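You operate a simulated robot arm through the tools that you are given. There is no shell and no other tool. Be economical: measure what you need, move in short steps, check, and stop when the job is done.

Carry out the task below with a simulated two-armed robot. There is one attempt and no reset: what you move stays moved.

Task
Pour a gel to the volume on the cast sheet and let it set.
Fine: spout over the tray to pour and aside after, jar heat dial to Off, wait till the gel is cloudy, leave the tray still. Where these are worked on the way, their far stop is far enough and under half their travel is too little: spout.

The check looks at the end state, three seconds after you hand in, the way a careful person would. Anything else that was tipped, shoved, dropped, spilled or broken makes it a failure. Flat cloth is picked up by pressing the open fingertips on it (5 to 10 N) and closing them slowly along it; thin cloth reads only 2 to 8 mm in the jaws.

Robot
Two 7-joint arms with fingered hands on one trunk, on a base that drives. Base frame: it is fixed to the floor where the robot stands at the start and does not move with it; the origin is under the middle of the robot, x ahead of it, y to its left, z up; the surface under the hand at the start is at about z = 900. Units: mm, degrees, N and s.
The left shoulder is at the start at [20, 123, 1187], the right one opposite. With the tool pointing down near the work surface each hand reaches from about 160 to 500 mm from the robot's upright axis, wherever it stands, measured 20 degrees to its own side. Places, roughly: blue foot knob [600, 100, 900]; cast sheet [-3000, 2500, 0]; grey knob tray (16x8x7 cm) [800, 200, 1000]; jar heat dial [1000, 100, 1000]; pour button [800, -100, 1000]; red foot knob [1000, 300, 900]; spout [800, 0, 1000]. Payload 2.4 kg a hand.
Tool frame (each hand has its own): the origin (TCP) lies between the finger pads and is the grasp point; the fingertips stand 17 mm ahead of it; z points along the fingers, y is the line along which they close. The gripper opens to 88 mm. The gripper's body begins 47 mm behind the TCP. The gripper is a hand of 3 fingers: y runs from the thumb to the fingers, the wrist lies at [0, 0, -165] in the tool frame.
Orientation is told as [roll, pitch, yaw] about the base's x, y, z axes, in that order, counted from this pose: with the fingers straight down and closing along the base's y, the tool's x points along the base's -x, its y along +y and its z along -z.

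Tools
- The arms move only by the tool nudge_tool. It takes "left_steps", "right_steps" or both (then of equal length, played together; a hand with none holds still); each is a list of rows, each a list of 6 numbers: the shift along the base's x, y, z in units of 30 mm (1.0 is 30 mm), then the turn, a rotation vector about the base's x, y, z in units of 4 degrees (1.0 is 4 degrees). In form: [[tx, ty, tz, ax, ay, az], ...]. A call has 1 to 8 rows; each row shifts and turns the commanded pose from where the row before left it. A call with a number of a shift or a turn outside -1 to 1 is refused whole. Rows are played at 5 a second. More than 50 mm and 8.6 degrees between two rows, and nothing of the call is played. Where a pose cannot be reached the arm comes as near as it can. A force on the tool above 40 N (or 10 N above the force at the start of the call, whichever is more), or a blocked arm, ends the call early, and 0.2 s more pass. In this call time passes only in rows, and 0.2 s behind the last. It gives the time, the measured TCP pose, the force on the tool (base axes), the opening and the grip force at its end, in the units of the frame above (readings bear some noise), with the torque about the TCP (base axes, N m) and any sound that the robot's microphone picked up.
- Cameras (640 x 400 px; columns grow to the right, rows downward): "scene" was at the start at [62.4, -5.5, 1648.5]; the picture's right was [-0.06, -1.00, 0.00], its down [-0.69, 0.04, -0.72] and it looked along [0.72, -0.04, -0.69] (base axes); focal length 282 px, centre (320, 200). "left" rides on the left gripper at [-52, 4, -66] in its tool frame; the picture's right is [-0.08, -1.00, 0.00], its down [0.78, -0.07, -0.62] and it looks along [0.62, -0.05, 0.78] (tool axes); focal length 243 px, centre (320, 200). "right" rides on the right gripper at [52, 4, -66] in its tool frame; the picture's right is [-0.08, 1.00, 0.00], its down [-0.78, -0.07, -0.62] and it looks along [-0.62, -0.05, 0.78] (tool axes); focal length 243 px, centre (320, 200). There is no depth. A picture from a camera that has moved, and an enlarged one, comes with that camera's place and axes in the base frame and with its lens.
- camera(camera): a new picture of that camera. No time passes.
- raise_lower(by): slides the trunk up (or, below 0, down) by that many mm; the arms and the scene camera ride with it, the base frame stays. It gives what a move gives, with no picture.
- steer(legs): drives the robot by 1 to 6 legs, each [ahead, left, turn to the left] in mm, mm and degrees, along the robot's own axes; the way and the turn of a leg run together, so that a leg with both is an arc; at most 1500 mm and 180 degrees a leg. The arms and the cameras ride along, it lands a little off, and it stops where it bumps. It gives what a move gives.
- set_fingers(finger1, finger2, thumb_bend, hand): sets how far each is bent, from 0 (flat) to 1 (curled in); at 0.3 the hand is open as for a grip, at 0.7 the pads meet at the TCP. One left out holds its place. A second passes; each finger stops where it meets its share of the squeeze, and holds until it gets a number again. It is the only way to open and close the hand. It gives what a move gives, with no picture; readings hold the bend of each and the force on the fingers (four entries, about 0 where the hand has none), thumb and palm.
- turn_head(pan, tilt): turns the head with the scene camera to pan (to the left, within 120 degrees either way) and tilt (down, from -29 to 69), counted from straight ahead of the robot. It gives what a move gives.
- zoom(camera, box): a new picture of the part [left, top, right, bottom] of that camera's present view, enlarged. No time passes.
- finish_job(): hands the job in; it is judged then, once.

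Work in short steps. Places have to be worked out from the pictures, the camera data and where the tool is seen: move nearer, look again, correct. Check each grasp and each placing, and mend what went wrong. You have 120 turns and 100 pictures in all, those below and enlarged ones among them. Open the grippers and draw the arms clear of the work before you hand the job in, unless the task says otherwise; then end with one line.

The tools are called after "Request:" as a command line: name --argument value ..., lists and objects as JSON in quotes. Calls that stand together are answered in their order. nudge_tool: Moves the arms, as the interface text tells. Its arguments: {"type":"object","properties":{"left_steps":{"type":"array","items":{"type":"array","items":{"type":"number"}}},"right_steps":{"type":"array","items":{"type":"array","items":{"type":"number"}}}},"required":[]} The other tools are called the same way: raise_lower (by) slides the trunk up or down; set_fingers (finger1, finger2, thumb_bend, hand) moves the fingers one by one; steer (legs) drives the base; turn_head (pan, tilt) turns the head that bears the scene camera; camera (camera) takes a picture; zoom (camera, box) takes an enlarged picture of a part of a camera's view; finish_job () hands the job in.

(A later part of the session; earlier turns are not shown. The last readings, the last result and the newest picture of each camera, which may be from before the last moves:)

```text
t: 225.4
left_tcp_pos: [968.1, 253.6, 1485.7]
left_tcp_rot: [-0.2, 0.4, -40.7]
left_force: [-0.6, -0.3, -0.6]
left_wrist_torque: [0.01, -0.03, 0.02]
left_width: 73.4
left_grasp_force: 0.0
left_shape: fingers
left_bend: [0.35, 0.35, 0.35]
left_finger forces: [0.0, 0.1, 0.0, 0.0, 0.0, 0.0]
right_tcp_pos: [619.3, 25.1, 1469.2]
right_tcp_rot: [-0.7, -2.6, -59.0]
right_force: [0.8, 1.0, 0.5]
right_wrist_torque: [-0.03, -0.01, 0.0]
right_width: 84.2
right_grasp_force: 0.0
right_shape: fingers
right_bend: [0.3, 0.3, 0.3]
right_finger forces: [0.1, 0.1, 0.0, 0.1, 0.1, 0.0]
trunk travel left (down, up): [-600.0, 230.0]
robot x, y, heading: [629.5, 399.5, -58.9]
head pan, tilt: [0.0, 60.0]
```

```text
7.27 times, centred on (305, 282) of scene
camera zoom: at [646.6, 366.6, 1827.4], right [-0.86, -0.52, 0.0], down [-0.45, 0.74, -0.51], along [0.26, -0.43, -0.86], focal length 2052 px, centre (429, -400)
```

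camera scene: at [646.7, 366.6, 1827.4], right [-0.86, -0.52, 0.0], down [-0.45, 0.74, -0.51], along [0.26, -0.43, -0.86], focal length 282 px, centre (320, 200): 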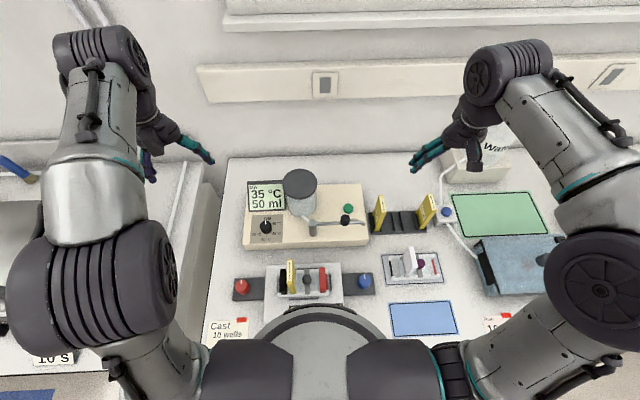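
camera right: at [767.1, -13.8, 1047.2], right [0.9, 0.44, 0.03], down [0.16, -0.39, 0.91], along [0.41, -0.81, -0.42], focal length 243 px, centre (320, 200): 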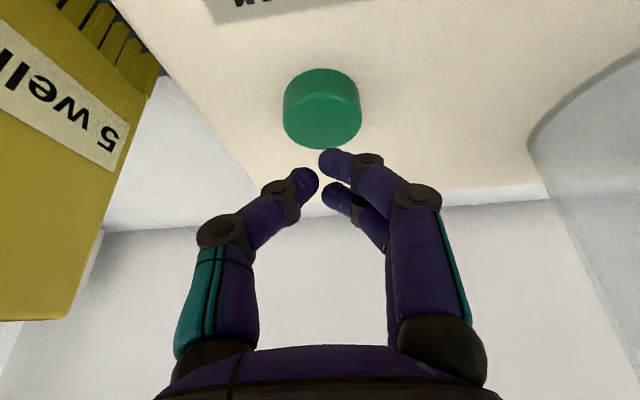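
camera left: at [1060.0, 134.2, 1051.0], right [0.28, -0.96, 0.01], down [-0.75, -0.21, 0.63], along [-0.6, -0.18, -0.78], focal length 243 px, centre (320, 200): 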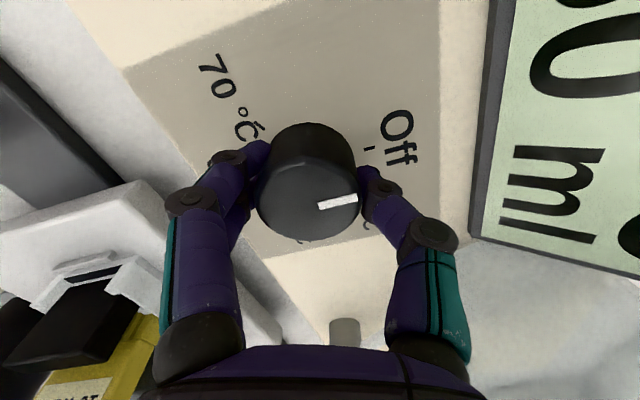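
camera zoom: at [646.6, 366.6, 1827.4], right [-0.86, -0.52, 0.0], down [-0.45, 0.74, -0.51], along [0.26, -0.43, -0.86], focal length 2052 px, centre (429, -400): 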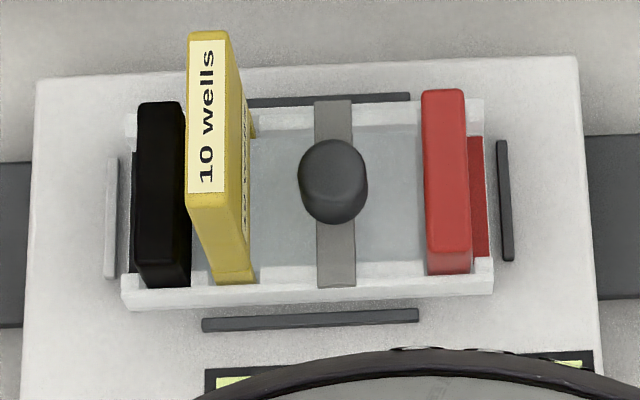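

Unchanged so far; keep waiting (~40 s more).

Request:
turn_head --pan -120 --tilt 20

Request:
turn_head --pan 120 --tilt 20

Request:
turn_head --pan -120 --tilt 20

Request:
turn_head --pan 120 --tilt 20

Request:
turn_head --pan -120 --tilt 20

Request:
turn_head --pan 120 --tilt 20

Request:
turn_head --pan -120 --tilt 20

Request:
turn_head --pan 120 --tilt 20

Request:
turn_head --pan -120 --tilt 20

Request:
turn_head --pan 120 --tilt 20

Request:
turn_head --pan -120 --tilt 20

Request:
turn_head --pan 0 --tilt 60

Request:
zoom --camera "scene" --box '[235, 165, 375, 310]'

```text
t: 227.4
left_tcp_pos: [969.1, 254.1, 1486.7]
left_tcp_rot: [-0.2, 0.3, -40.6]
left_force: [-0.2, 0.7, -0.5]
left_wrist_torque: [0.02, -0.01, -0.03]
left_width: 73.6
left_grasp_force: 0.0
left_shape: fingers
left_bend: [0.35, 0.35, 0.35]
left_finger forces: [0.0, 0.0, 0.0, 0.1, 0.0, 0.0]
right_tcp_pos: [618.5, 23.8, 1468.0]
right_tcp_rot: [-0.7, -2.6, -59.1]
right_force: [0.1, 0.1, 0.0]
right_wrist_torque: [0.01, 0.01, 0.0]
right_width: 84.2
right_grasp_force: 0.1
right_shape: fingers
right_bend: [0.3, 0.3, 0.3]
right_finger forces: [0.1, 0.0, 0.0, 0.1, 0.0, 0.0]
trunk travel left (down, up): [-600.0, 230.0]
robot x, y, heading: [629.5, 401.5, -58.8]
head pan, tilt: [-120.0, 20.0]
```

```text
t: 230.8
left_tcp_pos: [968.5, 252.4, 1485.5]
left_tcp_rot: [-0.3, 0.4, -40.7]
left_force: [0.2, -0.6, 0.5]
left_wrist_torque: [-0.01, 0.01, 0.05]
left_width: 73.3
left_grasp_force: 0.1
left_shape: fingers
left_bend: [0.35, 0.35, 0.35]
left_finger forces: [0.0, 0.0, 0.1, 0.0, 0.0, 0.0]
right_tcp_pos: [619.6, 23.7, 1467.5]
right_tcp_rot: [-0.7, -2.6, -59.0]
right_force: [0.6, 0.3, -0.1]
right_wrist_torque: [0.03, 0.01, 0.0]
right_width: 84.2
right_grasp_force: 0.0
right_shape: fingers
right_bend: [0.3, 0.3, 0.3]
right_finger forces: [0.0, 0.0, 0.1, 0.0, 0.0, 0.0]
trunk travel left (down, up): [-600.0, 230.0]
robot x, y, heading: [625.1, 400.1, -58.7]
head pan, tilt: [120.0, 20.0]
```

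```text
t: 234.2
left_tcp_pos: [968.5, 254.3, 1485.0]
left_tcp_rot: [-0.3, 0.4, -40.8]
left_force: [-0.6, 0.2, 0.0]
left_wrist_torque: [0.06, 0.01, 0.0]
left_width: 73.3
left_grasp_force: 0.0
left_shape: fingers
left_bend: [0.35, 0.35, 0.35]
left_finger forces: [0.1, 0.0, 0.0, 0.0, 0.0, 0.1]
right_tcp_pos: [619.8, 23.9, 1469.1]
right_tcp_rot: [-0.8, -2.6, -59.1]
right_force: [0.2, 0.0, 0.0]
right_wrist_torque: [0.03, 0.01, -0.01]
right_width: 83.9
right_grasp_force: 0.1
right_shape: fingers
right_bend: [0.3, 0.3, 0.3]
right_finger forces: [0.0, 0.0, 0.1, 0.1, 0.1, 0.0]
trunk travel left (down, up): [-600.0, 230.0]
robot x, y, heading: [627.6, 397.0, -58.9]
head pan, tilt: [-120.0, 20.0]
```

```text
t: 237.6
left_tcp_pos: [967.8, 252.8, 1485.7]
left_tcp_rot: [-0.2, 0.4, -40.7]
left_force: [-0.1, -0.3, 0.5]
left_wrist_torque: [0.01, 0.02, 0.0]
left_width: 73.1
left_grasp_force: 0.1
left_shape: fingers
left_bend: [0.35, 0.35, 0.35]
left_finger forces: [0.1, 0.0, 0.0, 0.0, 0.0, 0.1]
right_tcp_pos: [620.3, 23.9, 1468.8]
right_tcp_rot: [-0.8, -2.6, -59.1]
right_force: [-0.1, 0.2, 0.0]
right_wrist_torque: [0.0, 0.03, 0.0]
right_width: 84.3
right_grasp_force: 0.1
right_shape: fingers
right_bend: [0.3, 0.3, 0.3]
right_finger forces: [0.0, 0.0, 0.0, 0.0, 0.0, 0.0]
trunk travel left (down, up): [-600.0, 230.0]
robot x, y, heading: [630.9, 402.4, -58.8]
head pan, tilt: [120.0, 20.0]
```

```text
t: 241.0
left_tcp_pos: [968.7, 253.3, 1487.7]
left_tcp_rot: [-0.3, 0.4, -40.7]
left_force: [-0.2, -0.1, 0.4]
left_wrist_torque: [0.03, -0.03, 0.02]
left_width: 73.2
left_grasp_force: 0.2
left_shape: fingers
left_bend: [0.35, 0.35, 0.35]
left_finger forces: [0.0, 0.0, 0.1, 0.0, 0.0, 0.1]
right_tcp_pos: [619.6, 23.0, 1469.0]
right_tcp_rot: [-0.7, -2.6, -59.1]
right_force: [0.3, 0.0, 0.5]
right_wrist_torque: [0.01, 0.01, 0.02]
right_width: 83.8
right_grasp_force: 0.1
right_shape: fingers
right_bend: [0.3, 0.3, 0.3]
right_finger forces: [0.1, 0.0, 0.0, 0.1, 0.1, 0.0]
trunk travel left (down, up): [-600.0, 230.0]
robot x, y, heading: [626.7, 399.5, -58.8]
head pan, tilt: [-120.0, 20.0]
```

```text
t: 244.4
left_tcp_pos: [967.8, 253.9, 1485.0]
left_tcp_rot: [-0.3, 0.4, -40.7]
left_force: [0.4, 0.0, 0.5]
left_wrist_torque: [0.0, 0.04, 0.01]
left_width: 73.2
left_grasp_force: 0.1
left_shape: fingers
left_bend: [0.35, 0.35, 0.35]
left_finger forces: [0.0, 0.0, 0.0, 0.0, 0.1, 0.1]
right_tcp_pos: [621.2, 24.0, 1468.7]
right_tcp_rot: [-0.8, -2.6, -59.1]
right_force: [-0.1, 0.2, 0.2]
right_wrist_torque: [-0.03, -0.01, 0.01]
right_width: 84.0
right_grasp_force: 0.1
right_shape: fingers
right_bend: [0.3, 0.3, 0.3]
right_finger forces: [0.1, 0.0, 0.0, 0.0, 0.1, 0.0]
trunk travel left (down, up): [-600.0, 230.0]
robot x, y, heading: [627.0, 393.8, -58.6]
head pan, tilt: [120.0, 20.0]
```

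```text
t: 247.8
left_tcp_pos: [969.0, 252.9, 1484.8]
left_tcp_rot: [-0.3, 0.4, -40.7]
left_force: [0.0, -0.6, -0.5]
left_wrist_torque: [0.01, 0.02, -0.01]
left_width: 73.5
left_grasp_force: 0.0
left_shape: fingers
left_bend: [0.35, 0.35, 0.35]
left_finger forces: [0.0, 0.0, 0.0, 0.1, 0.0, 0.0]
right_tcp_pos: [619.9, 24.7, 1469.2]
right_tcp_rot: [-0.7, -2.5, -59.1]
right_force: [0.9, -0.4, -1.2]
right_wrist_torque: [-0.03, 0.03, -0.01]
right_width: 84.2
right_grasp_force: 0.1
right_shape: fingers
right_bend: [0.3, 0.3, 0.3]
right_finger forces: [0.0, 0.0, 0.0, 0.0, 0.0, 0.0]
trunk travel left (down, up): [-600.0, 230.0]
robot x, y, heading: [627.0, 398.8, -58.8]
head pan, tilt: [-120.0, 20.0]
```

```text
t: 251.2
left_tcp_pos: [968.8, 252.5, 1485.0]
left_tcp_rot: [-0.4, 0.4, -40.6]
left_force: [-0.7, 0.3, 0.0]
left_wrist_torque: [0.04, -0.01, 0.0]
left_width: 73.1
left_grasp_force: 0.1
left_shape: fingers
left_bend: [0.35, 0.35, 0.35]
left_finger forces: [0.1, 0.0, 0.0, 0.1, 0.0, 0.1]
right_tcp_pos: [619.6, 24.1, 1467.3]
right_tcp_rot: [-0.7, -2.6, -59.1]
right_force: [-0.6, 0.4, -0.3]
right_wrist_torque: [0.01, -0.01, 0.03]
right_width: 84.0
right_grasp_force: 0.0
right_shape: fingers
right_bend: [0.3, 0.3, 0.3]
right_finger forces: [0.0, 0.1, 0.0, 0.0, 0.0, 0.0]
trunk travel left (down, up): [-600.0, 230.0]
robot x, y, heading: [626.0, 399.4, -58.5]
head pan, tilt: [120.0, 20.0]
```

```text
t: 254.5
left_tcp_pos: [968.3, 252.4, 1485.1]
left_tcp_rot: [-0.3, 0.4, -40.8]
left_force: [1.1, -0.3, -0.1]
left_wrist_torque: [-0.02, -0.03, 0.01]
left_width: 73.5
left_grasp_force: 0.1
left_shape: fingers
left_bend: [0.35, 0.35, 0.35]
left_finger forces: [0.0, 0.0, 0.1, 0.0, 0.0, 0.0]
right_tcp_pos: [619.2, 23.2, 1468.4]
right_tcp_rot: [-0.6, -2.5, -59.1]
right_force: [-0.6, 0.2, 0.2]
right_wrist_torque: [0.03, -0.02, 0.02]
right_width: 84.2
right_grasp_force: 0.1
right_shape: fingers
right_bend: [0.3, 0.3, 0.3]
right_finger forces: [0.0, 0.0, 0.0, 0.0, 0.0, 0.1]
trunk travel left (down, up): [-600.0, 230.0]
robot x, y, heading: [629.2, 398.1, -58.9]
head pan, tilt: [-120.0, 20.0]
```

```text
t: 257.9
left_tcp_pos: [968.6, 253.4, 1485.4]
left_tcp_rot: [-0.3, 0.3, -40.7]
left_force: [-0.1, -0.4, 0.0]
left_wrist_torque: [0.01, -0.02, 0.0]
left_width: 73.1
left_grasp_force: 0.1
left_shape: fingers
left_bend: [0.35, 0.35, 0.35]
left_finger forces: [0.1, 0.0, 0.1, 0.0, 0.0, 0.0]
right_tcp_pos: [618.9, 24.2, 1468.6]
right_tcp_rot: [-0.6, -2.6, -59.1]
right_force: [0.8, 0.5, -1.0]
right_wrist_torque: [-0.01, 0.01, 0.01]
right_width: 84.0
right_grasp_force: 0.0
right_shape: fingers
right_bend: [0.3, 0.3, 0.3]
right_finger forces: [0.1, 0.0, 0.0, 0.0, 0.1, 0.0]
trunk travel left (down, up): [-600.0, 230.0]
robot x, y, heading: [627.9, 400.0, -58.9]
head pan, tilt: [120.0, 20.0]
```

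```text
t: 261.3
left_tcp_pos: [968.0, 253.0, 1485.7]
left_tcp_rot: [-0.3, 0.3, -40.8]
left_force: [0.1, 0.6, 0.2]
left_wrist_torque: [0.03, 0.01, 0.0]
left_width: 73.3
left_grasp_force: 0.1
left_shape: fingers
left_bend: [0.35, 0.35, 0.35]
left_finger forces: [0.0, 0.0, 0.0, 0.0, 0.0, 0.1]
right_tcp_pos: [619.3, 24.9, 1470.1]
right_tcp_rot: [-0.7, -2.6, -59.1]
right_force: [0.2, -0.2, 0.4]
right_wrist_torque: [0.01, 0.0, 0.03]
right_width: 84.0
right_grasp_force: 0.1
right_shape: fingers
right_bend: [0.3, 0.3, 0.3]
right_finger forces: [0.0, 0.0, 0.0, 0.1, 0.0, 0.0]
trunk travel left (down, up): [-600.0, 230.0]
robot x, y, heading: [627.3, 400.8, -58.9]
head pan, tilt: [-120.0, 20.0]
```

```text
t: 263.3
left_tcp_pos: [968.1, 253.9, 1485.6]
left_tcp_rot: [-0.3, 0.5, -40.6]
left_force: [0.9, 0.7, 0.4]
left_wrist_torque: [-0.02, 0.03, 0.01]
left_width: 73.3
left_grasp_force: 0.1
left_shape: fingers
left_bend: [0.35, 0.35, 0.35]
left_finger forces: [0.1, 0.1, 0.1, 0.1, 0.0, 0.0]
right_tcp_pos: [619.5, 24.3, 1468.9]
right_tcp_rot: [-0.7, -2.7, -59.1]
right_force: [0.8, 0.2, 0.1]
right_wrist_torque: [-0.01, 0.0, -0.01]
right_width: 84.1
right_grasp_force: 0.0
right_shape: fingers
right_bend: [0.3, 0.3, 0.3]
right_finger forces: [0.0, 0.0, 0.0, 0.1, 0.0, 0.0]
trunk travel left (down, up): [-600.0, 230.0]
robot x, y, heading: [629.3, 400.8, -58.9]
head pan, tilt: [0.0, 60.0]
```

```text
2.76 times, centred on (305, 238) of scene
camera zoom: at [646.5, 366.6, 1827.4], right [-0.86, -0.52, 0.0], down [-0.45, 0.74, -0.51], along [0.26, -0.43, -0.86], focal length 778 px, centre (361, 97)
```

zoom: 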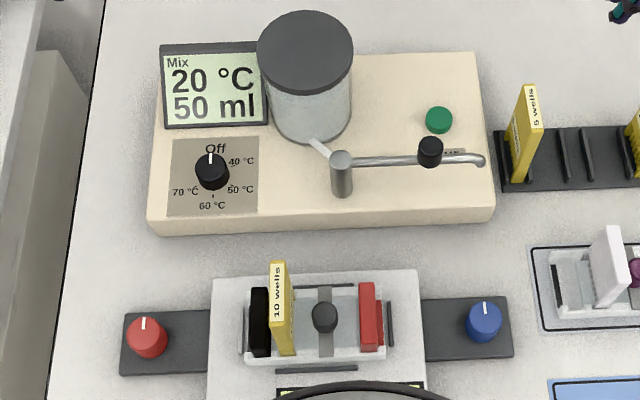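

The mix reached 20 °C. Zoom on the gel to see if it has turned cloudy.

Request:
zoom --camera "scene" --box '[280, 260, 340, 305]'

```text
8.89 times, centred on (310, 282) of scene
camera zoom: at [646.5, 366.6, 1827.4], right [-0.86, -0.52, 0.0], down [-0.45, 0.74, -0.51], along [0.26, -0.43, -0.86], focal length 2508 px, centre (409, -533)
```

zoom: 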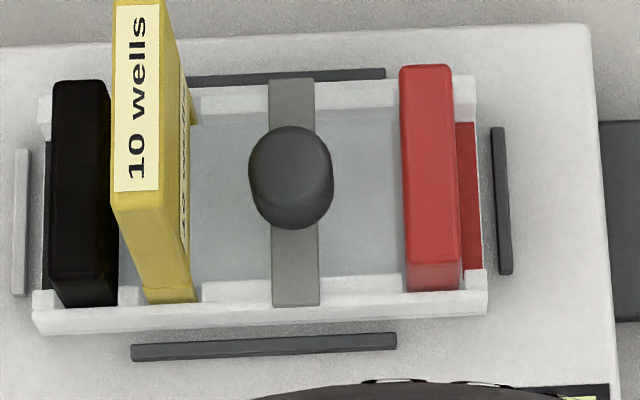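

Still translucent grey. Wait about another minute.

Request:
turn_head --pan -120 --tilt 20

Request:
turn_head --pan 120 --tilt 20

Request:
turn_head --pan -120 --tilt 20

Request:
turn_head --pan 120 --tilt 20

Request:
turn_head --pan -120 --tilt 20

Request:
turn_head --pan 120 --tilt 20

Request:
turn_head --pan -120 --tilt 20

Request:
turn_head --pan 120 --tilt 20

Request:
turn_head --pan -120 --tilt 20

Request:
turn_head --pan 120 --tilt 20

Request:
turn_head --pan -120 --tilt 20

Request:
turn_head --pan 120 --tilt 20

Request:
turn_head --pan -120 --tilt 20

Request:
turn_head --pan 120 --tilt 20

Request:
turn_head --pan -120 --tilt 20

Request:
turn_head --pan 120 --tilt 20

Request:
turn_head --pan 0 --tilt 60

```text
t: 265.3
left_tcp_pos: [968.2, 253.6, 1484.9]
left_tcp_rot: [-0.4, 0.5, -40.7]
left_force: [0.1, -0.3, -0.3]
left_wrist_torque: [-0.01, 0.01, -0.01]
left_width: 73.3
left_grasp_force: 0.0
left_shape: fingers
left_bend: [0.35, 0.35, 0.35]
left_finger forces: [0.1, 0.0, 0.0, 0.1, 0.1, 0.1]
right_tcp_pos: [620.0, 22.7, 1468.6]
right_tcp_rot: [-0.7, -2.6, -59.1]
right_force: [0.1, 0.2, 0.1]
right_wrist_torque: [-0.04, 0.04, 0.02]
right_width: 84.2
right_grasp_force: 0.0
right_shape: fingers
right_bend: [0.3, 0.3, 0.3]
right_finger forces: [0.0, 0.1, 0.1, 0.0, 0.0, 0.0]
trunk travel left (down, up): [-600.0, 230.0]
robot x, y, heading: [628.0, 402.6, -58.8]
head pan, tilt: [-120.0, 20.0]
```

```text
t: 268.7
left_tcp_pos: [968.0, 253.2, 1485.8]
left_tcp_rot: [-0.3, 0.3, -40.7]
left_force: [-0.7, 0.4, 0.2]
left_wrist_torque: [0.01, 0.02, -0.01]
left_width: 73.5
left_grasp_force: 0.1
left_shape: fingers
left_bend: [0.35, 0.35, 0.35]
left_finger forces: [0.0, 0.1, 0.0, 0.0, 0.0, 0.0]
right_tcp_pos: [619.5, 24.3, 1469.3]
right_tcp_rot: [-0.7, -2.6, -59.0]
right_force: [-0.2, 0.5, 1.2]
right_wrist_torque: [0.04, 0.01, 0.04]
right_width: 84.0
right_grasp_force: 0.0
right_shape: fingers
right_bend: [0.3, 0.3, 0.3]
right_finger forces: [0.0, 0.0, 0.1, 0.1, 0.0, 0.1]
trunk travel left (down, up): [-600.0, 230.0]
robot x, y, heading: [628.3, 400.8, -59.1]
head pan, tilt: [120.0, 20.0]
```

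```text
t: 272.1
left_tcp_pos: [968.4, 252.9, 1485.5]
left_tcp_rot: [-0.3, 0.4, -40.7]
left_force: [-0.3, 0.4, 0.7]
left_wrist_torque: [0.01, 0.03, 0.0]
left_width: 73.3
left_grasp_force: 0.1
left_shape: fingers
left_bend: [0.35, 0.35, 0.35]
left_finger forces: [0.1, 0.1, 0.0, 0.0, 0.0, 0.0]
right_tcp_pos: [619.7, 24.3, 1467.7]
right_tcp_rot: [-0.6, -2.6, -59.1]
right_force: [-0.5, 0.5, -1.0]
right_wrist_torque: [-0.03, 0.02, 0.02]
right_width: 84.1
right_grasp_force: 0.1
right_shape: fingers
right_bend: [0.3, 0.3, 0.3]
right_finger forces: [0.0, 0.0, 0.1, 0.1, 0.0, 0.0]
trunk travel left (down, up): [-600.0, 230.0]
robot x, y, heading: [627.6, 398.2, -59.1]
head pan, tilt: [-120.0, 20.0]
```

```text
t: 275.5
left_tcp_pos: [968.8, 253.3, 1486.8]
left_tcp_rot: [-0.2, 0.4, -40.6]
left_force: [0.0, 1.0, -0.5]
left_wrist_torque: [-0.02, 0.0, 0.02]
left_width: 73.1
left_grasp_force: 0.0
left_shape: fingers
left_bend: [0.35, 0.35, 0.35]
left_finger forces: [0.0, 0.0, 0.0, 0.1, 0.0, 0.0]
right_tcp_pos: [619.0, 23.4, 1468.4]
right_tcp_rot: [-0.7, -2.6, -59.1]
right_force: [0.5, -0.2, -0.2]
right_wrist_torque: [0.0, 0.01, 0.02]
right_width: 84.3
right_grasp_force: 0.1
right_shape: fingers
right_bend: [0.3, 0.3, 0.3]
right_finger forces: [0.1, 0.1, 0.1, 0.0, 0.1, 0.0]
trunk travel left (down, up): [-600.0, 230.0]
robot x, y, heading: [632.0, 403.2, -58.8]
head pan, tilt: [120.0, 20.0]
```

```text
t: 278.9
left_tcp_pos: [969.3, 253.1, 1486.2]
left_tcp_rot: [-0.3, 0.4, -40.8]
left_force: [-0.5, -0.5, 0.6]
left_wrist_torque: [0.02, -0.02, 0.0]
left_width: 73.2
left_grasp_force: 0.0
left_shape: fingers
left_bend: [0.35, 0.35, 0.35]
left_finger forces: [0.0, 0.1, 0.0, 0.0, 0.0, 0.0]
right_tcp_pos: [618.8, 23.9, 1468.2]
right_tcp_rot: [-0.6, -2.6, -59.0]
right_force: [-0.5, -0.6, 0.2]
right_wrist_torque: [-0.03, 0.01, 0.01]
right_width: 84.2
right_grasp_force: 0.0
right_shape: fingers
right_bend: [0.3, 0.3, 0.3]
right_finger forces: [0.0, 0.1, 0.0, 0.1, 0.0, 0.1]
trunk travel left (down, up): [-600.0, 230.0]
robot x, y, heading: [625.2, 395.1, -58.7]
head pan, tilt: [-120.0, 20.0]
```

```text
t: 282.3
left_tcp_pos: [968.2, 253.3, 1484.9]
left_tcp_rot: [-0.3, 0.4, -40.7]
left_force: [-0.2, -0.1, 0.1]
left_wrist_torque: [-0.02, 0.0, -0.01]
left_width: 73.7
left_grasp_force: 0.1
left_shape: fingers
left_bend: [0.35, 0.35, 0.35]
left_finger forces: [0.0, 0.0, 0.0, 0.0, 0.0, 0.0]
right_tcp_pos: [619.1, 23.0, 1468.8]
right_tcp_rot: [-0.6, -2.7, -59.0]
right_force: [-0.2, -0.4, 0.2]
right_wrist_torque: [-0.01, 0.03, -0.05]
right_width: 83.9
right_grasp_force: 0.1
right_shape: fingers
right_bend: [0.3, 0.3, 0.3]
right_finger forces: [0.0, 0.0, 0.0, 0.0, 0.0, 0.1]
trunk travel left (down, up): [-600.0, 230.0]
robot x, y, heading: [627.8, 397.3, -58.6]
head pan, tilt: [120.0, 20.0]
```

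```text
t: 285.7
left_tcp_pos: [968.9, 252.4, 1485.0]
left_tcp_rot: [-0.3, 0.3, -40.8]
left_force: [0.4, -0.4, -1.3]
left_wrist_torque: [0.0, 0.0, 0.02]
left_width: 73.3
left_grasp_force: 0.0
left_shape: fingers
left_bend: [0.35, 0.35, 0.35]
left_finger forces: [0.0, 0.1, 0.0, 0.1, 0.0, 0.0]
right_tcp_pos: [620.5, 24.1, 1468.7]
right_tcp_rot: [-0.7, -2.6, -59.1]
right_force: [-0.7, 0.2, 0.3]
right_wrist_torque: [-0.02, 0.02, 0.03]
right_width: 84.3
right_grasp_force: 0.0
right_shape: fingers
right_bend: [0.3, 0.3, 0.3]
right_finger forces: [0.1, 0.0, 0.0, 0.0, 0.0, 0.0]
trunk travel left (down, up): [-600.0, 230.0]
robot x, y, heading: [625.5, 395.6, -59.0]
head pan, tilt: [-120.0, 20.0]
```

```text
t: 289.1
left_tcp_pos: [967.5, 254.0, 1485.2]
left_tcp_rot: [-0.3, 0.4, -40.8]
left_force: [-0.2, 0.2, 0.3]
left_wrist_torque: [-0.01, -0.02, 0.02]
left_width: 73.4
left_grasp_force: 0.0
left_shape: fingers
left_bend: [0.35, 0.35, 0.35]
left_finger forces: [0.1, 0.0, 0.1, 0.0, 0.0, 0.0]
right_tcp_pos: [619.3, 24.1, 1468.3]
right_tcp_rot: [-0.8, -2.7, -59.1]
right_force: [0.7, 0.0, -0.6]
right_wrist_torque: [-0.01, 0.02, 0.0]
right_width: 84.2
right_grasp_force: 0.1
right_shape: fingers
right_bend: [0.3, 0.3, 0.3]
right_finger forces: [0.0, 0.0, 0.0, 0.1, 0.0, 0.0]
trunk travel left (down, up): [-600.0, 230.0]
robot x, y, heading: [631.2, 398.9, -58.8]
head pan, tilt: [120.0, 20.0]
```

```text
t: 292.4
left_tcp_pos: [967.7, 253.0, 1484.6]
left_tcp_rot: [-0.3, 0.4, -40.7]
left_force: [-0.1, 0.2, 0.0]
left_wrist_torque: [-0.01, 0.04, -0.01]
left_width: 73.4
left_grasp_force: 0.1
left_shape: fingers
left_bend: [0.35, 0.35, 0.35]
left_finger forces: [0.0, 0.0, 0.0, 0.0, 0.1, 0.0]
right_tcp_pos: [619.6, 24.3, 1469.1]
right_tcp_rot: [-0.7, -2.6, -59.1]
right_force: [-0.2, 0.5, -0.4]
right_wrist_torque: [0.01, -0.01, -0.02]
right_width: 84.1
right_grasp_force: 0.1
right_shape: fingers
right_bend: [0.3, 0.3, 0.3]
right_finger forces: [0.0, 0.0, 0.0, 0.0, 0.0, 0.1]
trunk travel left (down, up): [-600.0, 230.0]
robot x, y, heading: [627.3, 396.9, -58.8]
head pan, tilt: [-120.0, 20.0]
```

```text
t: 295.8
left_tcp_pos: [969.7, 253.2, 1485.8]
left_tcp_rot: [-0.2, 0.6, -40.7]
left_force: [0.2, 0.2, -0.3]
left_wrist_torque: [0.01, -0.05, -0.02]
left_width: 73.2
left_grasp_force: 0.1
left_shape: fingers
left_bend: [0.35, 0.35, 0.35]
left_finger forces: [0.0, 0.0, 0.1, 0.0, 0.0, 0.0]
right_tcp_pos: [619.8, 23.4, 1468.7]
right_tcp_rot: [-0.7, -2.6, -59.1]
right_force: [0.9, -0.7, 0.5]
right_wrist_torque: [0.03, 0.01, 0.03]
right_width: 84.2
right_grasp_force: 0.0
right_shape: fingers
right_bend: [0.3, 0.3, 0.3]
right_finger forces: [0.0, 0.0, 0.0, 0.0, 0.0, 0.0]
trunk travel left (down, up): [-600.0, 230.0]
robot x, y, heading: [626.9, 399.9, -58.8]
head pan, tilt: [120.0, 20.0]
```

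```text
t: 299.2
left_tcp_pos: [968.0, 253.4, 1486.1]
left_tcp_rot: [-0.2, 0.4, -40.7]
left_force: [0.1, -0.2, 0.1]
left_wrist_torque: [-0.01, 0.0, 0.01]
left_width: 73.5
left_grasp_force: 0.2
left_shape: fingers
left_bend: [0.35, 0.35, 0.35]
left_finger forces: [0.0, 0.0, 0.1, 0.1, 0.0, 0.0]
right_tcp_pos: [620.1, 23.1, 1468.8]
right_tcp_rot: [-0.7, -2.6, -59.1]
right_force: [0.9, -1.4, -0.9]
right_wrist_torque: [0.0, -0.03, 0.03]
right_width: 84.3
right_grasp_force: 0.0
right_shape: fingers
right_bend: [0.3, 0.3, 0.3]
right_finger forces: [0.0, 0.1, 0.0, 0.0, 0.0, 0.1]
trunk travel left (down, up): [-600.0, 230.0]
robot x, y, heading: [627.1, 398.2, -58.8]
head pan, tilt: [-120.0, 20.0]
```

```text
t: 302.6
left_tcp_pos: [967.9, 252.9, 1485.8]
left_tcp_rot: [-0.3, 0.4, -40.7]
left_force: [0.1, -0.1, -0.1]
left_wrist_torque: [-0.01, 0.01, 0.0]
left_width: 73.2
left_grasp_force: 0.0
left_shape: fingers
left_bend: [0.35, 0.35, 0.35]
left_finger forces: [0.1, 0.1, 0.1, 0.0, 0.1, 0.0]
right_tcp_pos: [619.5, 24.4, 1468.3]
right_tcp_rot: [-0.8, -2.6, -59.1]
right_force: [0.2, 0.6, -0.4]
right_wrist_torque: [-0.02, 0.0, -0.03]
right_width: 84.1
right_grasp_force: 0.0
right_shape: fingers
right_bend: [0.3, 0.3, 0.3]
right_finger forces: [0.0, 0.0, 0.0, 0.0, 0.0, 0.1]
trunk travel left (down, up): [-600.0, 230.0]
robot x, y, heading: [623.3, 401.2, -58.9]
head pan, tilt: [120.0, 20.0]
```

```text
t: 306.0
left_tcp_pos: [968.3, 252.2, 1486.5]
left_tcp_rot: [-0.3, 0.5, -40.7]
left_force: [0.0, 0.1, 0.7]
left_wrist_torque: [-0.01, 0.01, 0.02]
left_width: 73.4
left_grasp_force: 0.1
left_shape: fingers
left_bend: [0.35, 0.35, 0.35]
left_finger forces: [0.0, 0.1, 0.0, 0.1, 0.1, 0.1]
right_tcp_pos: [619.6, 22.9, 1468.0]
right_tcp_rot: [-0.6, -2.6, -59.0]
right_force: [-0.1, 0.9, 0.4]
right_wrist_torque: [0.03, -0.02, 0.03]
right_width: 83.9
right_grasp_force: 0.1
right_shape: fingers
right_bend: [0.3, 0.3, 0.3]
right_finger forces: [0.1, 0.1, 0.0, 0.0, 0.0, 0.0]
trunk travel left (down, up): [-600.0, 230.0]
robot x, y, heading: [628.6, 398.8, -58.8]
head pan, tilt: [-120.0, 20.0]
```

```text
t: 309.4
left_tcp_pos: [968.3, 253.0, 1486.4]
left_tcp_rot: [-0.4, 0.4, -40.7]
left_force: [-0.1, 0.3, -0.2]
left_wrist_torque: [0.01, 0.0, -0.04]
left_width: 73.5
left_grasp_force: 0.0
left_shape: fingers
left_bend: [0.35, 0.35, 0.35]
left_finger forces: [0.0, 0.0, 0.0, 0.1, 0.0, 0.1]
right_tcp_pos: [618.8, 23.5, 1468.5]
right_tcp_rot: [-0.6, -2.7, -59.1]
right_force: [-0.2, 0.7, -0.3]
right_wrist_torque: [0.02, 0.05, 0.01]
right_width: 83.9
right_grasp_force: 0.1
right_shape: fingers
right_bend: [0.3, 0.3, 0.3]
right_finger forces: [0.0, 0.0, 0.0, 0.0, 0.0, 0.1]
trunk travel left (down, up): [-600.0, 230.0]
robot x, y, heading: [625.2, 400.5, -59.1]
head pan, tilt: [120.0, 20.0]
```

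```text
t: 312.8
left_tcp_pos: [967.6, 253.0, 1486.5]
left_tcp_rot: [-0.3, 0.4, -40.7]
left_force: [0.3, -0.7, 1.0]
left_wrist_torque: [0.0, -0.01, 0.0]
left_width: 73.1
left_grasp_force: 0.1
left_shape: fingers
left_bend: [0.35, 0.35, 0.35]
left_finger forces: [0.0, 0.1, 0.1, 0.0, 0.0, 0.0]
right_tcp_pos: [619.6, 24.1, 1467.9]
right_tcp_rot: [-0.7, -2.6, -59.1]
right_force: [0.4, 0.2, 0.5]
right_wrist_torque: [0.0, 0.03, 0.02]
right_width: 84.3
right_grasp_force: 0.1
right_shape: fingers
right_bend: [0.3, 0.3, 0.3]
right_finger forces: [0.0, 0.1, 0.0, 0.1, 0.0, 0.0]
trunk travel left (down, up): [-600.0, 230.0]
robot x, y, heading: [631.6, 398.4, -58.9]
head pan, tilt: [-120.0, 20.0]
```

```text
t: 316.2
left_tcp_pos: [969.5, 253.8, 1485.8]
left_tcp_rot: [-0.4, 0.4, -40.7]
left_force: [-0.2, -0.3, 0.9]
left_wrist_torque: [0.02, 0.0, -0.02]
left_width: 73.3
left_grasp_force: 0.1
left_shape: fingers
left_bend: [0.35, 0.35, 0.35]
left_finger forces: [0.1, 0.0, 0.0, 0.0, 0.0, 0.1]
right_tcp_pos: [620.1, 23.3, 1468.3]
right_tcp_rot: [-0.7, -2.6, -59.1]
right_force: [0.3, -0.3, 0.0]
right_wrist_torque: [0.02, -0.01, 0.0]
right_width: 84.3
right_grasp_force: 0.0
right_shape: fingers
right_bend: [0.3, 0.3, 0.3]
right_finger forces: [0.0, 0.0, 0.0, 0.0, 0.0, 0.0]
trunk travel left (down, up): [-600.0, 230.0]
robot x, y, heading: [627.6, 395.0, -58.9]
head pan, tilt: [120.0, 20.0]
```

```text
t: 318.2
left_tcp_pos: [967.9, 253.1, 1485.9]
left_tcp_rot: [-0.2, 0.4, -40.7]
left_force: [-0.4, 0.0, 0.8]
left_wrist_torque: [0.0, -0.01, 0.0]
left_width: 73.3
left_grasp_force: 0.0
left_shape: fingers
left_bend: [0.35, 0.35, 0.35]
left_finger forces: [0.0, 0.0, 0.0, 0.0, 0.0, 0.0]
right_tcp_pos: [619.1, 22.6, 1468.4]
right_tcp_rot: [-0.7, -2.6, -59.1]
right_force: [0.4, 0.1, -0.2]
right_wrist_torque: [-0.02, 0.01, 0.04]
right_width: 84.3
right_grasp_force: 0.1
right_shape: fingers
right_bend: [0.3, 0.3, 0.3]
right_finger forces: [0.1, 0.1, 0.0, 0.1, 0.0, 0.0]
trunk travel left (down, up): [-600.0, 230.0]
robot x, y, heading: [629.7, 400.2, -58.6]
head pan, tilt: [0.0, 60.0]
```

Request:
zoom --camera "scene" --box '[280, 260, 340, 305]'

```text
8.89 times, centred on (310, 282) of scene
camera zoom: at [646.6, 366.6, 1827.4], right [-0.86, -0.52, 0.0], down [-0.45, 0.74, -0.51], along [0.26, -0.43, -0.86], focal length 2508 px, centre (409, -533)
```

zoom: 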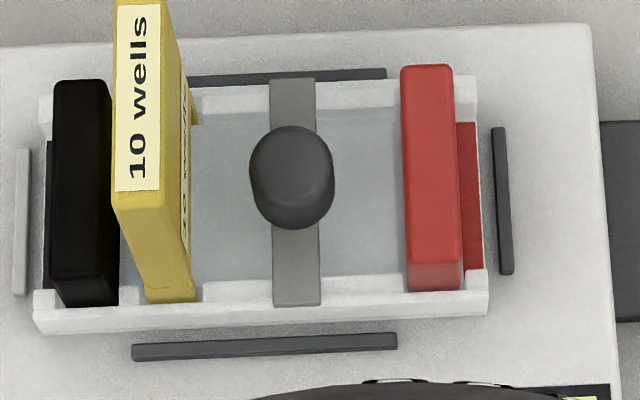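

No change visible between 263 and 318 s; I can't tell if it is already set. Look through the left hand camera for another angle.

Request:
camera --camera "left"

```text
7 pictures are left
camera left: at [1013.5, 222.4, 1550.4], right [-0.59, -0.81, 0.01], down [-0.63, 0.46, 0.63], along [-0.51, 0.36, -0.78], focal length 243 px, centre (320, 200)
```

left: 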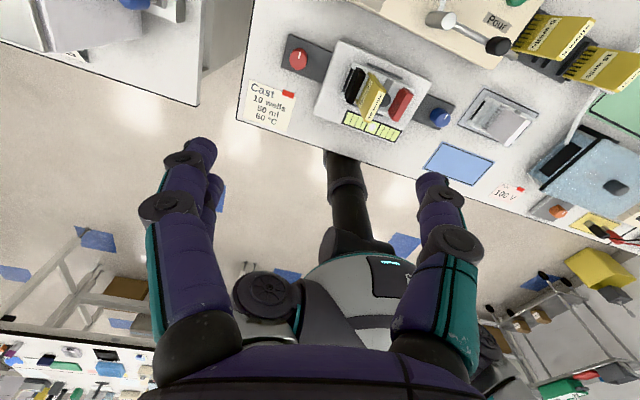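

Zoom that view on both trays to compare filled and empty.

Request:
zoom --camera "left" --box '[310, 30, 540, 160]'

```text
2.78 times, centred on (425, 95) of left
camera zoom: at [1013.5, 222.4, 1550.4], right [-0.59, -0.81, 0.01], down [-0.63, 0.46, 0.63], along [-0.51, 0.36, -0.78], focal length 675 px, centre (28, 492)
```

zoom: 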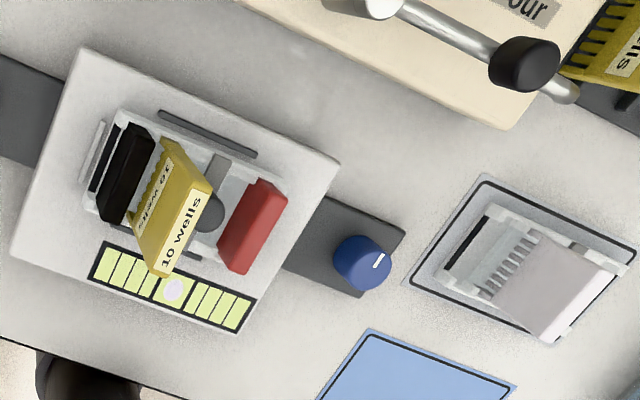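

Bubble level and tray undisturbed. Zoom tightly into the gel surface for texture and comb-teeth visibility.

Request:
zoom --camera "scene" --box '[293, 268, 323, 290]'

```text
16.00 times, centred on (308, 279) of scene
camera zoom: at [646.6, 366.6, 1827.4], right [-0.86, -0.52, 0.0], down [-0.45, 0.74, -0.51], along [0.26, -0.43, -0.86], focal length 4515 px, centre (512, -1064)
```

zoom: 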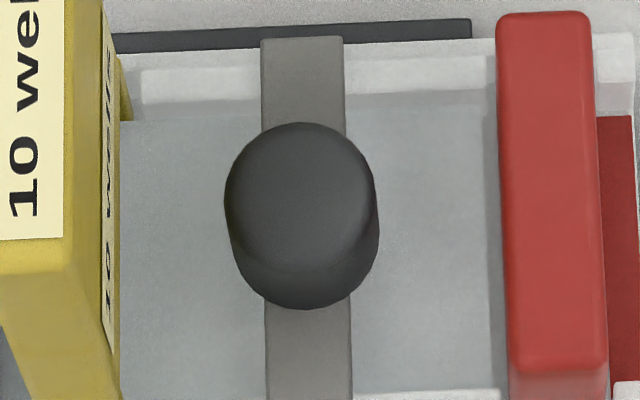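

The surface looks uniformly matte (cloudy). For safety wait one more minute and compare the same crop.

Request:
turn_head --pan -120 --tilt 20

Request:
turn_head --pan 120 --tilt 20

Request:
turn_head --pan -120 --tilt 20

Request:
turn_head --pan 120 --tilt 20

Request:
turn_head --pan -120 --tilt 20

Request:
turn_head --pan 120 --tilt 20

Request:
turn_head --pan -120 --tilt 20

Request:
turn_head --pan 120 --tilt 20

Request:
turn_head --pan -120 --tilt 20

Request:
turn_head --pan 120 --tilt 20

Request:
turn_head --pan -120 --tilt 20

Request:
turn_head --pan 120 --tilt 20

Request:
turn_head --pan -120 --tilt 20

Request:
turn_head --pan 120 --tilt 20

Request:
turn_head --pan -120 --tilt 20

Request:
turn_head --pan 120 --tilt 20

Request:
turn_head --pan -120 --tilt 20

```text
t: 320.2
left_tcp_pos: [967.9, 253.6, 1486.0]
left_tcp_rot: [-0.3, 0.4, -40.8]
left_force: [-0.5, 0.0, -0.6]
left_wrist_torque: [0.03, 0.02, -0.02]
left_width: 73.2
left_grasp_force: 0.2
left_shape: fingers
left_bend: [0.35, 0.35, 0.35]
left_finger forces: [0.1, 0.1, 0.0, 0.0, 0.1, 0.0]
right_tcp_pos: [618.8, 25.0, 1468.4]
right_tcp_rot: [-0.6, -2.5, -59.1]
right_force: [0.3, -0.3, -0.8]
right_wrist_torque: [0.0, 0.02, -0.02]
right_width: 83.9
right_grasp_force: 0.0
right_shape: fingers
right_bend: [0.3, 0.3, 0.3]
right_finger forces: [0.0, 0.1, 0.1, 0.0, 0.1, 0.1]
trunk travel left (down, up): [-600.0, 230.0]
robot x, y, heading: [628.3, 398.1, -58.7]
head pan, tilt: [-120.0, 20.0]
```

```text
t: 323.6
left_tcp_pos: [967.9, 252.9, 1486.5]
left_tcp_rot: [-0.3, 0.4, -40.7]
left_force: [-1.0, 0.2, 0.8]
left_wrist_torque: [-0.02, 0.01, 0.01]
left_width: 73.2
left_grasp_force: 0.1
left_shape: fingers
left_bend: [0.35, 0.35, 0.35]
left_finger forces: [0.1, 0.0, 0.1, 0.1, 0.0, 0.0]
right_tcp_pos: [619.6, 24.3, 1468.3]
right_tcp_rot: [-0.7, -2.5, -59.2]
right_force: [0.1, 0.1, 0.6]
right_wrist_torque: [-0.01, -0.02, 0.03]
right_width: 84.0
right_grasp_force: 0.0
right_shape: fingers
right_bend: [0.3, 0.3, 0.3]
right_finger forces: [0.1, 0.0, 0.1, 0.0, 0.0, 0.0]
trunk travel left (down, up): [-600.0, 230.0]
robot x, y, heading: [630.2, 396.4, -58.9]
head pan, tilt: [120.0, 20.0]
```

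```text
t: 326.9
left_tcp_pos: [968.2, 252.4, 1486.1]
left_tcp_rot: [-0.2, 0.4, -40.6]
left_force: [-0.1, -0.7, 0.2]
left_wrist_torque: [-0.02, -0.02, 0.0]
left_width: 73.1
left_grasp_force: 0.1
left_shape: fingers
left_bend: [0.35, 0.35, 0.35]
left_finger forces: [0.1, 0.1, 0.0, 0.0, 0.0, 0.1]
right_tcp_pos: [618.3, 23.8, 1468.5]
right_tcp_rot: [-0.8, -2.6, -59.1]
right_force: [0.0, -0.2, 0.6]
right_wrist_torque: [0.01, -0.01, -0.01]
right_width: 83.7
right_grasp_force: 0.1
right_shape: fingers
right_bend: [0.3, 0.3, 0.3]
right_finger forces: [0.1, 0.1, 0.0, 0.1, 0.0, 0.0]
trunk travel left (down, up): [-600.0, 230.0]
robot x, y, heading: [628.3, 400.1, -58.8]
head pan, tilt: [-120.0, 20.0]
```

```text
t: 330.3
left_tcp_pos: [968.1, 253.0, 1486.0]
left_tcp_rot: [-0.4, 0.3, -40.7]
left_force: [0.0, 0.7, 0.1]
left_wrist_torque: [0.0, 0.0, 0.0]
left_width: 73.2
left_grasp_force: 0.0
left_shape: fingers
left_bend: [0.35, 0.35, 0.35]
left_finger forces: [0.0, 0.0, 0.0, 0.0, 0.0, 0.0]
right_tcp_pos: [619.1, 23.6, 1468.5]
right_tcp_rot: [-0.7, -2.6, -59.0]
right_force: [0.1, 0.1, 0.3]
right_wrist_torque: [-0.01, 0.02, 0.01]
right_width: 84.1
right_grasp_force: 0.1
right_shape: fingers
right_bend: [0.3, 0.3, 0.3]
right_finger forces: [0.0, 0.1, 0.0, 0.0, 0.0, 0.0]
trunk travel left (down, up): [-600.0, 230.0]
robot x, y, heading: [623.7, 393.5, -58.5]
head pan, tilt: [120.0, 20.0]
```

```text
t: 333.7
left_tcp_pos: [968.3, 252.6, 1485.3]
left_tcp_rot: [-0.3, 0.4, -40.7]
left_force: [-0.7, 0.8, 0.1]
left_wrist_torque: [0.03, 0.02, 0.0]
left_width: 73.4
left_grasp_force: 0.2
left_shape: fingers
left_bend: [0.35, 0.35, 0.35]
left_finger forces: [0.0, 0.0, 0.1, 0.1, 0.0, 0.1]
right_tcp_pos: [619.0, 23.9, 1468.7]
right_tcp_rot: [-0.6, -2.6, -59.1]
right_force: [0.1, 0.0, 0.1]
right_wrist_torque: [0.03, 0.01, -0.02]
right_width: 84.3
right_grasp_force: 0.0
right_shape: fingers
right_bend: [0.3, 0.3, 0.3]
right_finger forces: [0.1, 0.0, 0.0, 0.0, 0.1, 0.0]
trunk travel left (down, up): [-600.0, 230.0]
robot x, y, heading: [627.2, 397.2, -58.9]
head pan, tilt: [-120.0, 20.0]
```

```text
t: 337.1
left_tcp_pos: [968.2, 253.2, 1486.2]
left_tcp_rot: [-0.3, 0.5, -40.7]
left_force: [-0.6, -0.6, 0.0]
left_wrist_torque: [0.01, 0.04, -0.01]
left_width: 73.3
left_grasp_force: 0.1
left_shape: fingers
left_bend: [0.35, 0.35, 0.35]
left_finger forces: [0.0, 0.0, 0.0, 0.1, 0.0, 0.0]
right_tcp_pos: [619.0, 25.1, 1468.7]
right_tcp_rot: [-0.6, -2.6, -59.2]
right_force: [0.8, -0.3, 0.6]
right_wrist_torque: [-0.02, 0.03, -0.03]
right_width: 84.3
right_grasp_force: 0.1
right_shape: fingers
right_bend: [0.3, 0.3, 0.3]
right_finger forces: [0.0, 0.1, 0.0, 0.1, 0.1, 0.1]
trunk travel left (down, up): [-600.0, 230.0]
robot x, y, heading: [629.4, 399.9, -58.8]
head pan, tilt: [120.0, 20.0]
```

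```text
t: 340.5
left_tcp_pos: [968.6, 253.1, 1485.1]
left_tcp_rot: [-0.3, 0.4, -40.8]
left_force: [-0.1, -0.8, 0.0]
left_wrist_torque: [-0.01, -0.03, 0.01]
left_width: 73.1
left_grasp_force: 0.0
left_shape: fingers
left_bend: [0.35, 0.35, 0.35]
left_finger forces: [0.0, 0.0, 0.0, 0.0, 0.0, 0.1]
right_tcp_pos: [619.1, 24.4, 1469.0]
right_tcp_rot: [-0.8, -2.6, -59.1]
right_force: [-0.5, 0.8, 0.3]
right_wrist_torque: [-0.02, 0.05, 0.03]
right_width: 84.2
right_grasp_force: 0.1
right_shape: fingers
right_bend: [0.3, 0.3, 0.3]
right_finger forces: [0.0, 0.0, 0.0, 0.1, 0.0, 0.0]
trunk travel left (down, up): [-600.0, 230.0]
robot x, y, heading: [628.1, 398.2, -59.0]
head pan, tilt: [-120.0, 20.0]
```

```text
t: 343.9
left_tcp_pos: [968.3, 253.5, 1484.8]
left_tcp_rot: [-0.2, 0.4, -40.7]
left_force: [0.5, 0.2, 0.0]
left_wrist_torque: [-0.04, 0.0, -0.01]
left_width: 73.4
left_grasp_force: 0.1
left_shape: fingers
left_bend: [0.35, 0.35, 0.35]
left_finger forces: [0.0, 0.1, 0.1, 0.0, 0.0, 0.0]
right_tcp_pos: [618.6, 23.4, 1469.2]
right_tcp_rot: [-0.7, -2.6, -59.1]
right_force: [-0.1, -0.2, -0.4]
right_wrist_torque: [0.02, 0.02, 0.01]
right_width: 83.9
right_grasp_force: 0.0
right_shape: fingers
right_bend: [0.3, 0.3, 0.3]
right_finger forces: [0.0, 0.0, 0.1, 0.0, 0.0, 0.1]
trunk travel left (down, up): [-600.0, 230.0]
robot x, y, heading: [631.6, 397.6, -58.7]
head pan, tilt: [120.0, 20.0]
```

```text
t: 347.3
left_tcp_pos: [966.8, 252.3, 1486.7]
left_tcp_rot: [-0.3, 0.4, -40.7]
left_force: [-0.1, -0.3, -0.1]
left_wrist_torque: [0.0, -0.03, -0.02]
left_width: 73.3
left_grasp_force: 0.0
left_shape: fingers
left_bend: [0.35, 0.35, 0.35]
left_finger forces: [0.0, 0.0, 0.1, 0.1, 0.0, 0.1]
right_tcp_pos: [619.0, 23.7, 1469.6]
right_tcp_rot: [-0.7, -2.6, -59.1]
right_force: [0.5, -0.1, 0.3]
right_wrist_torque: [0.0, -0.01, -0.03]
right_width: 84.4
right_grasp_force: 0.1
right_shape: fingers
right_bend: [0.3, 0.3, 0.3]
right_finger forces: [0.1, 0.0, 0.0, 0.1, 0.1, 0.0]
trunk travel left (down, up): [-600.0, 230.0]
robot x, y, heading: [629.7, 400.3, -58.9]
head pan, tilt: [-120.0, 20.0]
```

```text
t: 350.7
left_tcp_pos: [968.0, 253.1, 1485.6]
left_tcp_rot: [-0.3, 0.4, -40.7]
left_force: [0.1, 0.4, 0.1]
left_wrist_torque: [0.01, 0.01, 0.05]
left_width: 73.5
left_grasp_force: 0.0
left_shape: fingers
left_bend: [0.35, 0.35, 0.35]
left_finger forces: [0.0, 0.1, 0.0, 0.1, 0.0, 0.1]
right_tcp_pos: [620.2, 24.1, 1469.3]
right_tcp_rot: [-0.7, -2.5, -59.1]
right_force: [-0.4, -1.2, 0.1]
right_wrist_torque: [0.0, 0.01, -0.03]
right_width: 84.2
right_grasp_force: 0.1
right_shape: fingers
right_bend: [0.3, 0.3, 0.3]
right_finger forces: [0.0, 0.0, 0.1, 0.1, 0.0, 0.0]
trunk travel left (down, up): [-600.0, 230.0]
robot x, y, heading: [631.9, 399.3, -58.8]
head pan, tilt: [120.0, 20.0]
```

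```text
t: 354.1
left_tcp_pos: [969.0, 254.3, 1487.2]
left_tcp_rot: [-0.3, 0.4, -40.8]
left_force: [-0.1, -0.1, -0.8]
left_wrist_torque: [-0.01, -0.02, 0.02]
left_width: 73.4
left_grasp_force: 0.0
left_shape: fingers
left_bend: [0.35, 0.35, 0.35]
left_finger forces: [0.1, 0.1, 0.0, 0.0, 0.0, 0.0]
right_tcp_pos: [619.3, 22.4, 1469.1]
right_tcp_rot: [-0.7, -2.6, -59.0]
right_force: [-0.6, 1.0, 0.5]
right_wrist_torque: [0.02, 0.02, 0.0]
right_width: 84.5
right_grasp_force: 0.1
right_shape: fingers
right_bend: [0.3, 0.3, 0.3]
right_finger forces: [0.0, 0.1, 0.0, 0.1, 0.1, 0.0]
trunk travel left (down, up): [-600.0, 230.0]
robot x, y, heading: [630.4, 400.2, -58.8]
head pan, tilt: [-120.0, 20.0]
```

```text
t: 357.5
left_tcp_pos: [968.2, 253.1, 1485.2]
left_tcp_rot: [-0.3, 0.5, -40.7]
left_force: [-0.2, 0.4, -0.3]
left_wrist_torque: [-0.01, 0.01, 0.01]
left_width: 73.2
left_grasp_force: 0.0
left_shape: fingers
left_bend: [0.35, 0.35, 0.35]
left_finger forces: [0.2, 0.0, 0.0, 0.1, 0.1, 0.0]
right_tcp_pos: [619.8, 24.2, 1468.5]
right_tcp_rot: [-0.7, -2.6, -59.1]
right_force: [0.6, 0.7, 0.3]
right_wrist_torque: [-0.01, -0.01, 0.01]
right_width: 84.0
right_grasp_force: 0.1
right_shape: fingers
right_bend: [0.3, 0.3, 0.3]
right_finger forces: [0.0, 0.1, 0.1, 0.1, 0.0, 0.0]
trunk travel left (down, up): [-600.0, 230.0]
robot x, y, heading: [628.8, 397.0, -58.8]
head pan, tilt: [120.0, 20.0]
```

```text
t: 360.9
left_tcp_pos: [968.2, 253.1, 1486.3]
left_tcp_rot: [-0.3, 0.4, -40.7]
left_force: [-0.1, -0.1, 0.2]
left_wrist_torque: [0.01, 0.02, 0.02]
left_width: 73.2
left_grasp_force: 0.0
left_shape: fingers
left_bend: [0.35, 0.35, 0.35]
left_finger forces: [0.0, 0.0, 0.0, 0.0, 0.1, 0.0]
right_tcp_pos: [619.8, 23.4, 1468.9]
right_tcp_rot: [-0.7, -2.6, -59.1]
right_force: [0.5, 0.4, 0.3]
right_wrist_torque: [0.0, 0.03, 0.02]
right_width: 83.9
right_grasp_force: 0.0
right_shape: fingers
right_bend: [0.3, 0.3, 0.3]
right_finger forces: [0.0, 0.1, 0.0, 0.1, 0.0, 0.1]
trunk travel left (down, up): [-600.0, 230.0]
robot x, y, heading: [628.7, 398.0, -58.6]
head pan, tilt: [-120.0, 20.0]
```

```text
t: 364.2
left_tcp_pos: [968.0, 252.7, 1484.9]
left_tcp_rot: [-0.3, 0.4, -40.7]
left_force: [0.2, -1.1, 0.1]
left_wrist_torque: [-0.01, -0.02, -0.02]
left_width: 73.3
left_grasp_force: 0.0
left_shape: fingers
left_bend: [0.35, 0.35, 0.35]
left_finger forces: [0.1, 0.0, 0.1, 0.1, 0.0, 0.1]
right_tcp_pos: [618.9, 22.7, 1469.5]
right_tcp_rot: [-0.6, -2.6, -59.1]
right_force: [0.7, 0.1, 0.6]
right_wrist_torque: [0.0, 0.01, 0.08]
right_width: 83.8
right_grasp_force: 0.1
right_shape: fingers
right_bend: [0.3, 0.3, 0.3]
right_finger forces: [0.0, 0.0, 0.0, 0.1, 0.0, 0.1]
trunk travel left (down, up): [-600.0, 230.0]
robot x, y, heading: [630.1, 396.0, -58.9]
head pan, tilt: [120.0, 20.0]
```

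```text
t: 367.6
left_tcp_pos: [969.0, 253.2, 1486.5]
left_tcp_rot: [-0.2, 0.4, -40.6]
left_force: [0.2, -0.1, 0.2]
left_wrist_torque: [-0.04, 0.0, 0.0]
left_width: 73.2
left_grasp_force: 0.2
left_shape: fingers
left_bend: [0.35, 0.35, 0.35]
left_finger forces: [0.0, 0.0, 0.1, 0.1, 0.0, 0.0]
right_tcp_pos: [619.4, 24.0, 1469.1]
right_tcp_rot: [-0.6, -2.5, -59.1]
right_force: [0.0, 0.2, 0.4]
right_wrist_torque: [0.02, 0.01, 0.0]
right_width: 84.0
right_grasp_force: 0.1
right_shape: fingers
right_bend: [0.3, 0.3, 0.3]
right_finger forces: [0.1, 0.1, 0.0, 0.0, 0.1, 0.0]
trunk travel left (down, up): [-600.0, 230.0]
robot x, y, heading: [628.2, 397.5, -58.8]
head pan, tilt: [-120.0, 20.0]
```

```text
t: 371.0
left_tcp_pos: [968.2, 252.9, 1484.6]
left_tcp_rot: [-0.2, 0.4, -40.7]
left_force: [0.0, 0.3, -0.2]
left_wrist_torque: [0.02, -0.01, 0.01]
left_width: 73.3
left_grasp_force: 0.0
left_shape: fingers
left_bend: [0.35, 0.35, 0.35]
left_finger forces: [0.0, 0.1, 0.0, 0.0, 0.0, 0.1]
right_tcp_pos: [619.8, 23.2, 1469.5]
right_tcp_rot: [-0.6, -2.5, -59.1]
right_force: [-0.3, 0.0, -0.2]
right_wrist_torque: [0.0, 0.03, -0.01]
right_width: 84.1
right_grasp_force: 0.2
right_shape: fingers
right_bend: [0.3, 0.3, 0.3]
right_finger forces: [0.0, 0.0, 0.1, 0.1, 0.0, 0.0]
trunk travel left (down, up): [-600.0, 230.0]
robot x, y, heading: [629.0, 398.0, -58.8]
head pan, tilt: [120.0, 20.0]
```

```text
t: 374.4
left_tcp_pos: [968.4, 252.9, 1486.4]
left_tcp_rot: [-0.3, 0.4, -40.7]
left_force: [0.5, 0.1, 0.1]
left_wrist_torque: [0.0, 0.04, -0.04]
left_width: 73.6
left_grasp_force: 0.1
left_shape: fingers
left_bend: [0.35, 0.35, 0.35]
left_finger forces: [0.1, 0.1, 0.1, 0.0, 0.0, 0.1]
right_tcp_pos: [619.9, 25.2, 1467.8]
right_tcp_rot: [-0.7, -2.5, -59.1]
right_force: [1.0, -0.1, 1.5]
right_wrist_torque: [0.0, 0.02, 0.02]
right_width: 84.1
right_grasp_force: 0.0
right_shape: fingers
right_bend: [0.3, 0.3, 0.3]
right_finger forces: [0.0, 0.0, 0.1, 0.0, 0.0, 0.0]
trunk travel left (down, up): [-600.0, 230.0]
robot x, y, heading: [626.5, 398.2, -58.7]
head pan, tilt: [-120.0, 20.0]
```

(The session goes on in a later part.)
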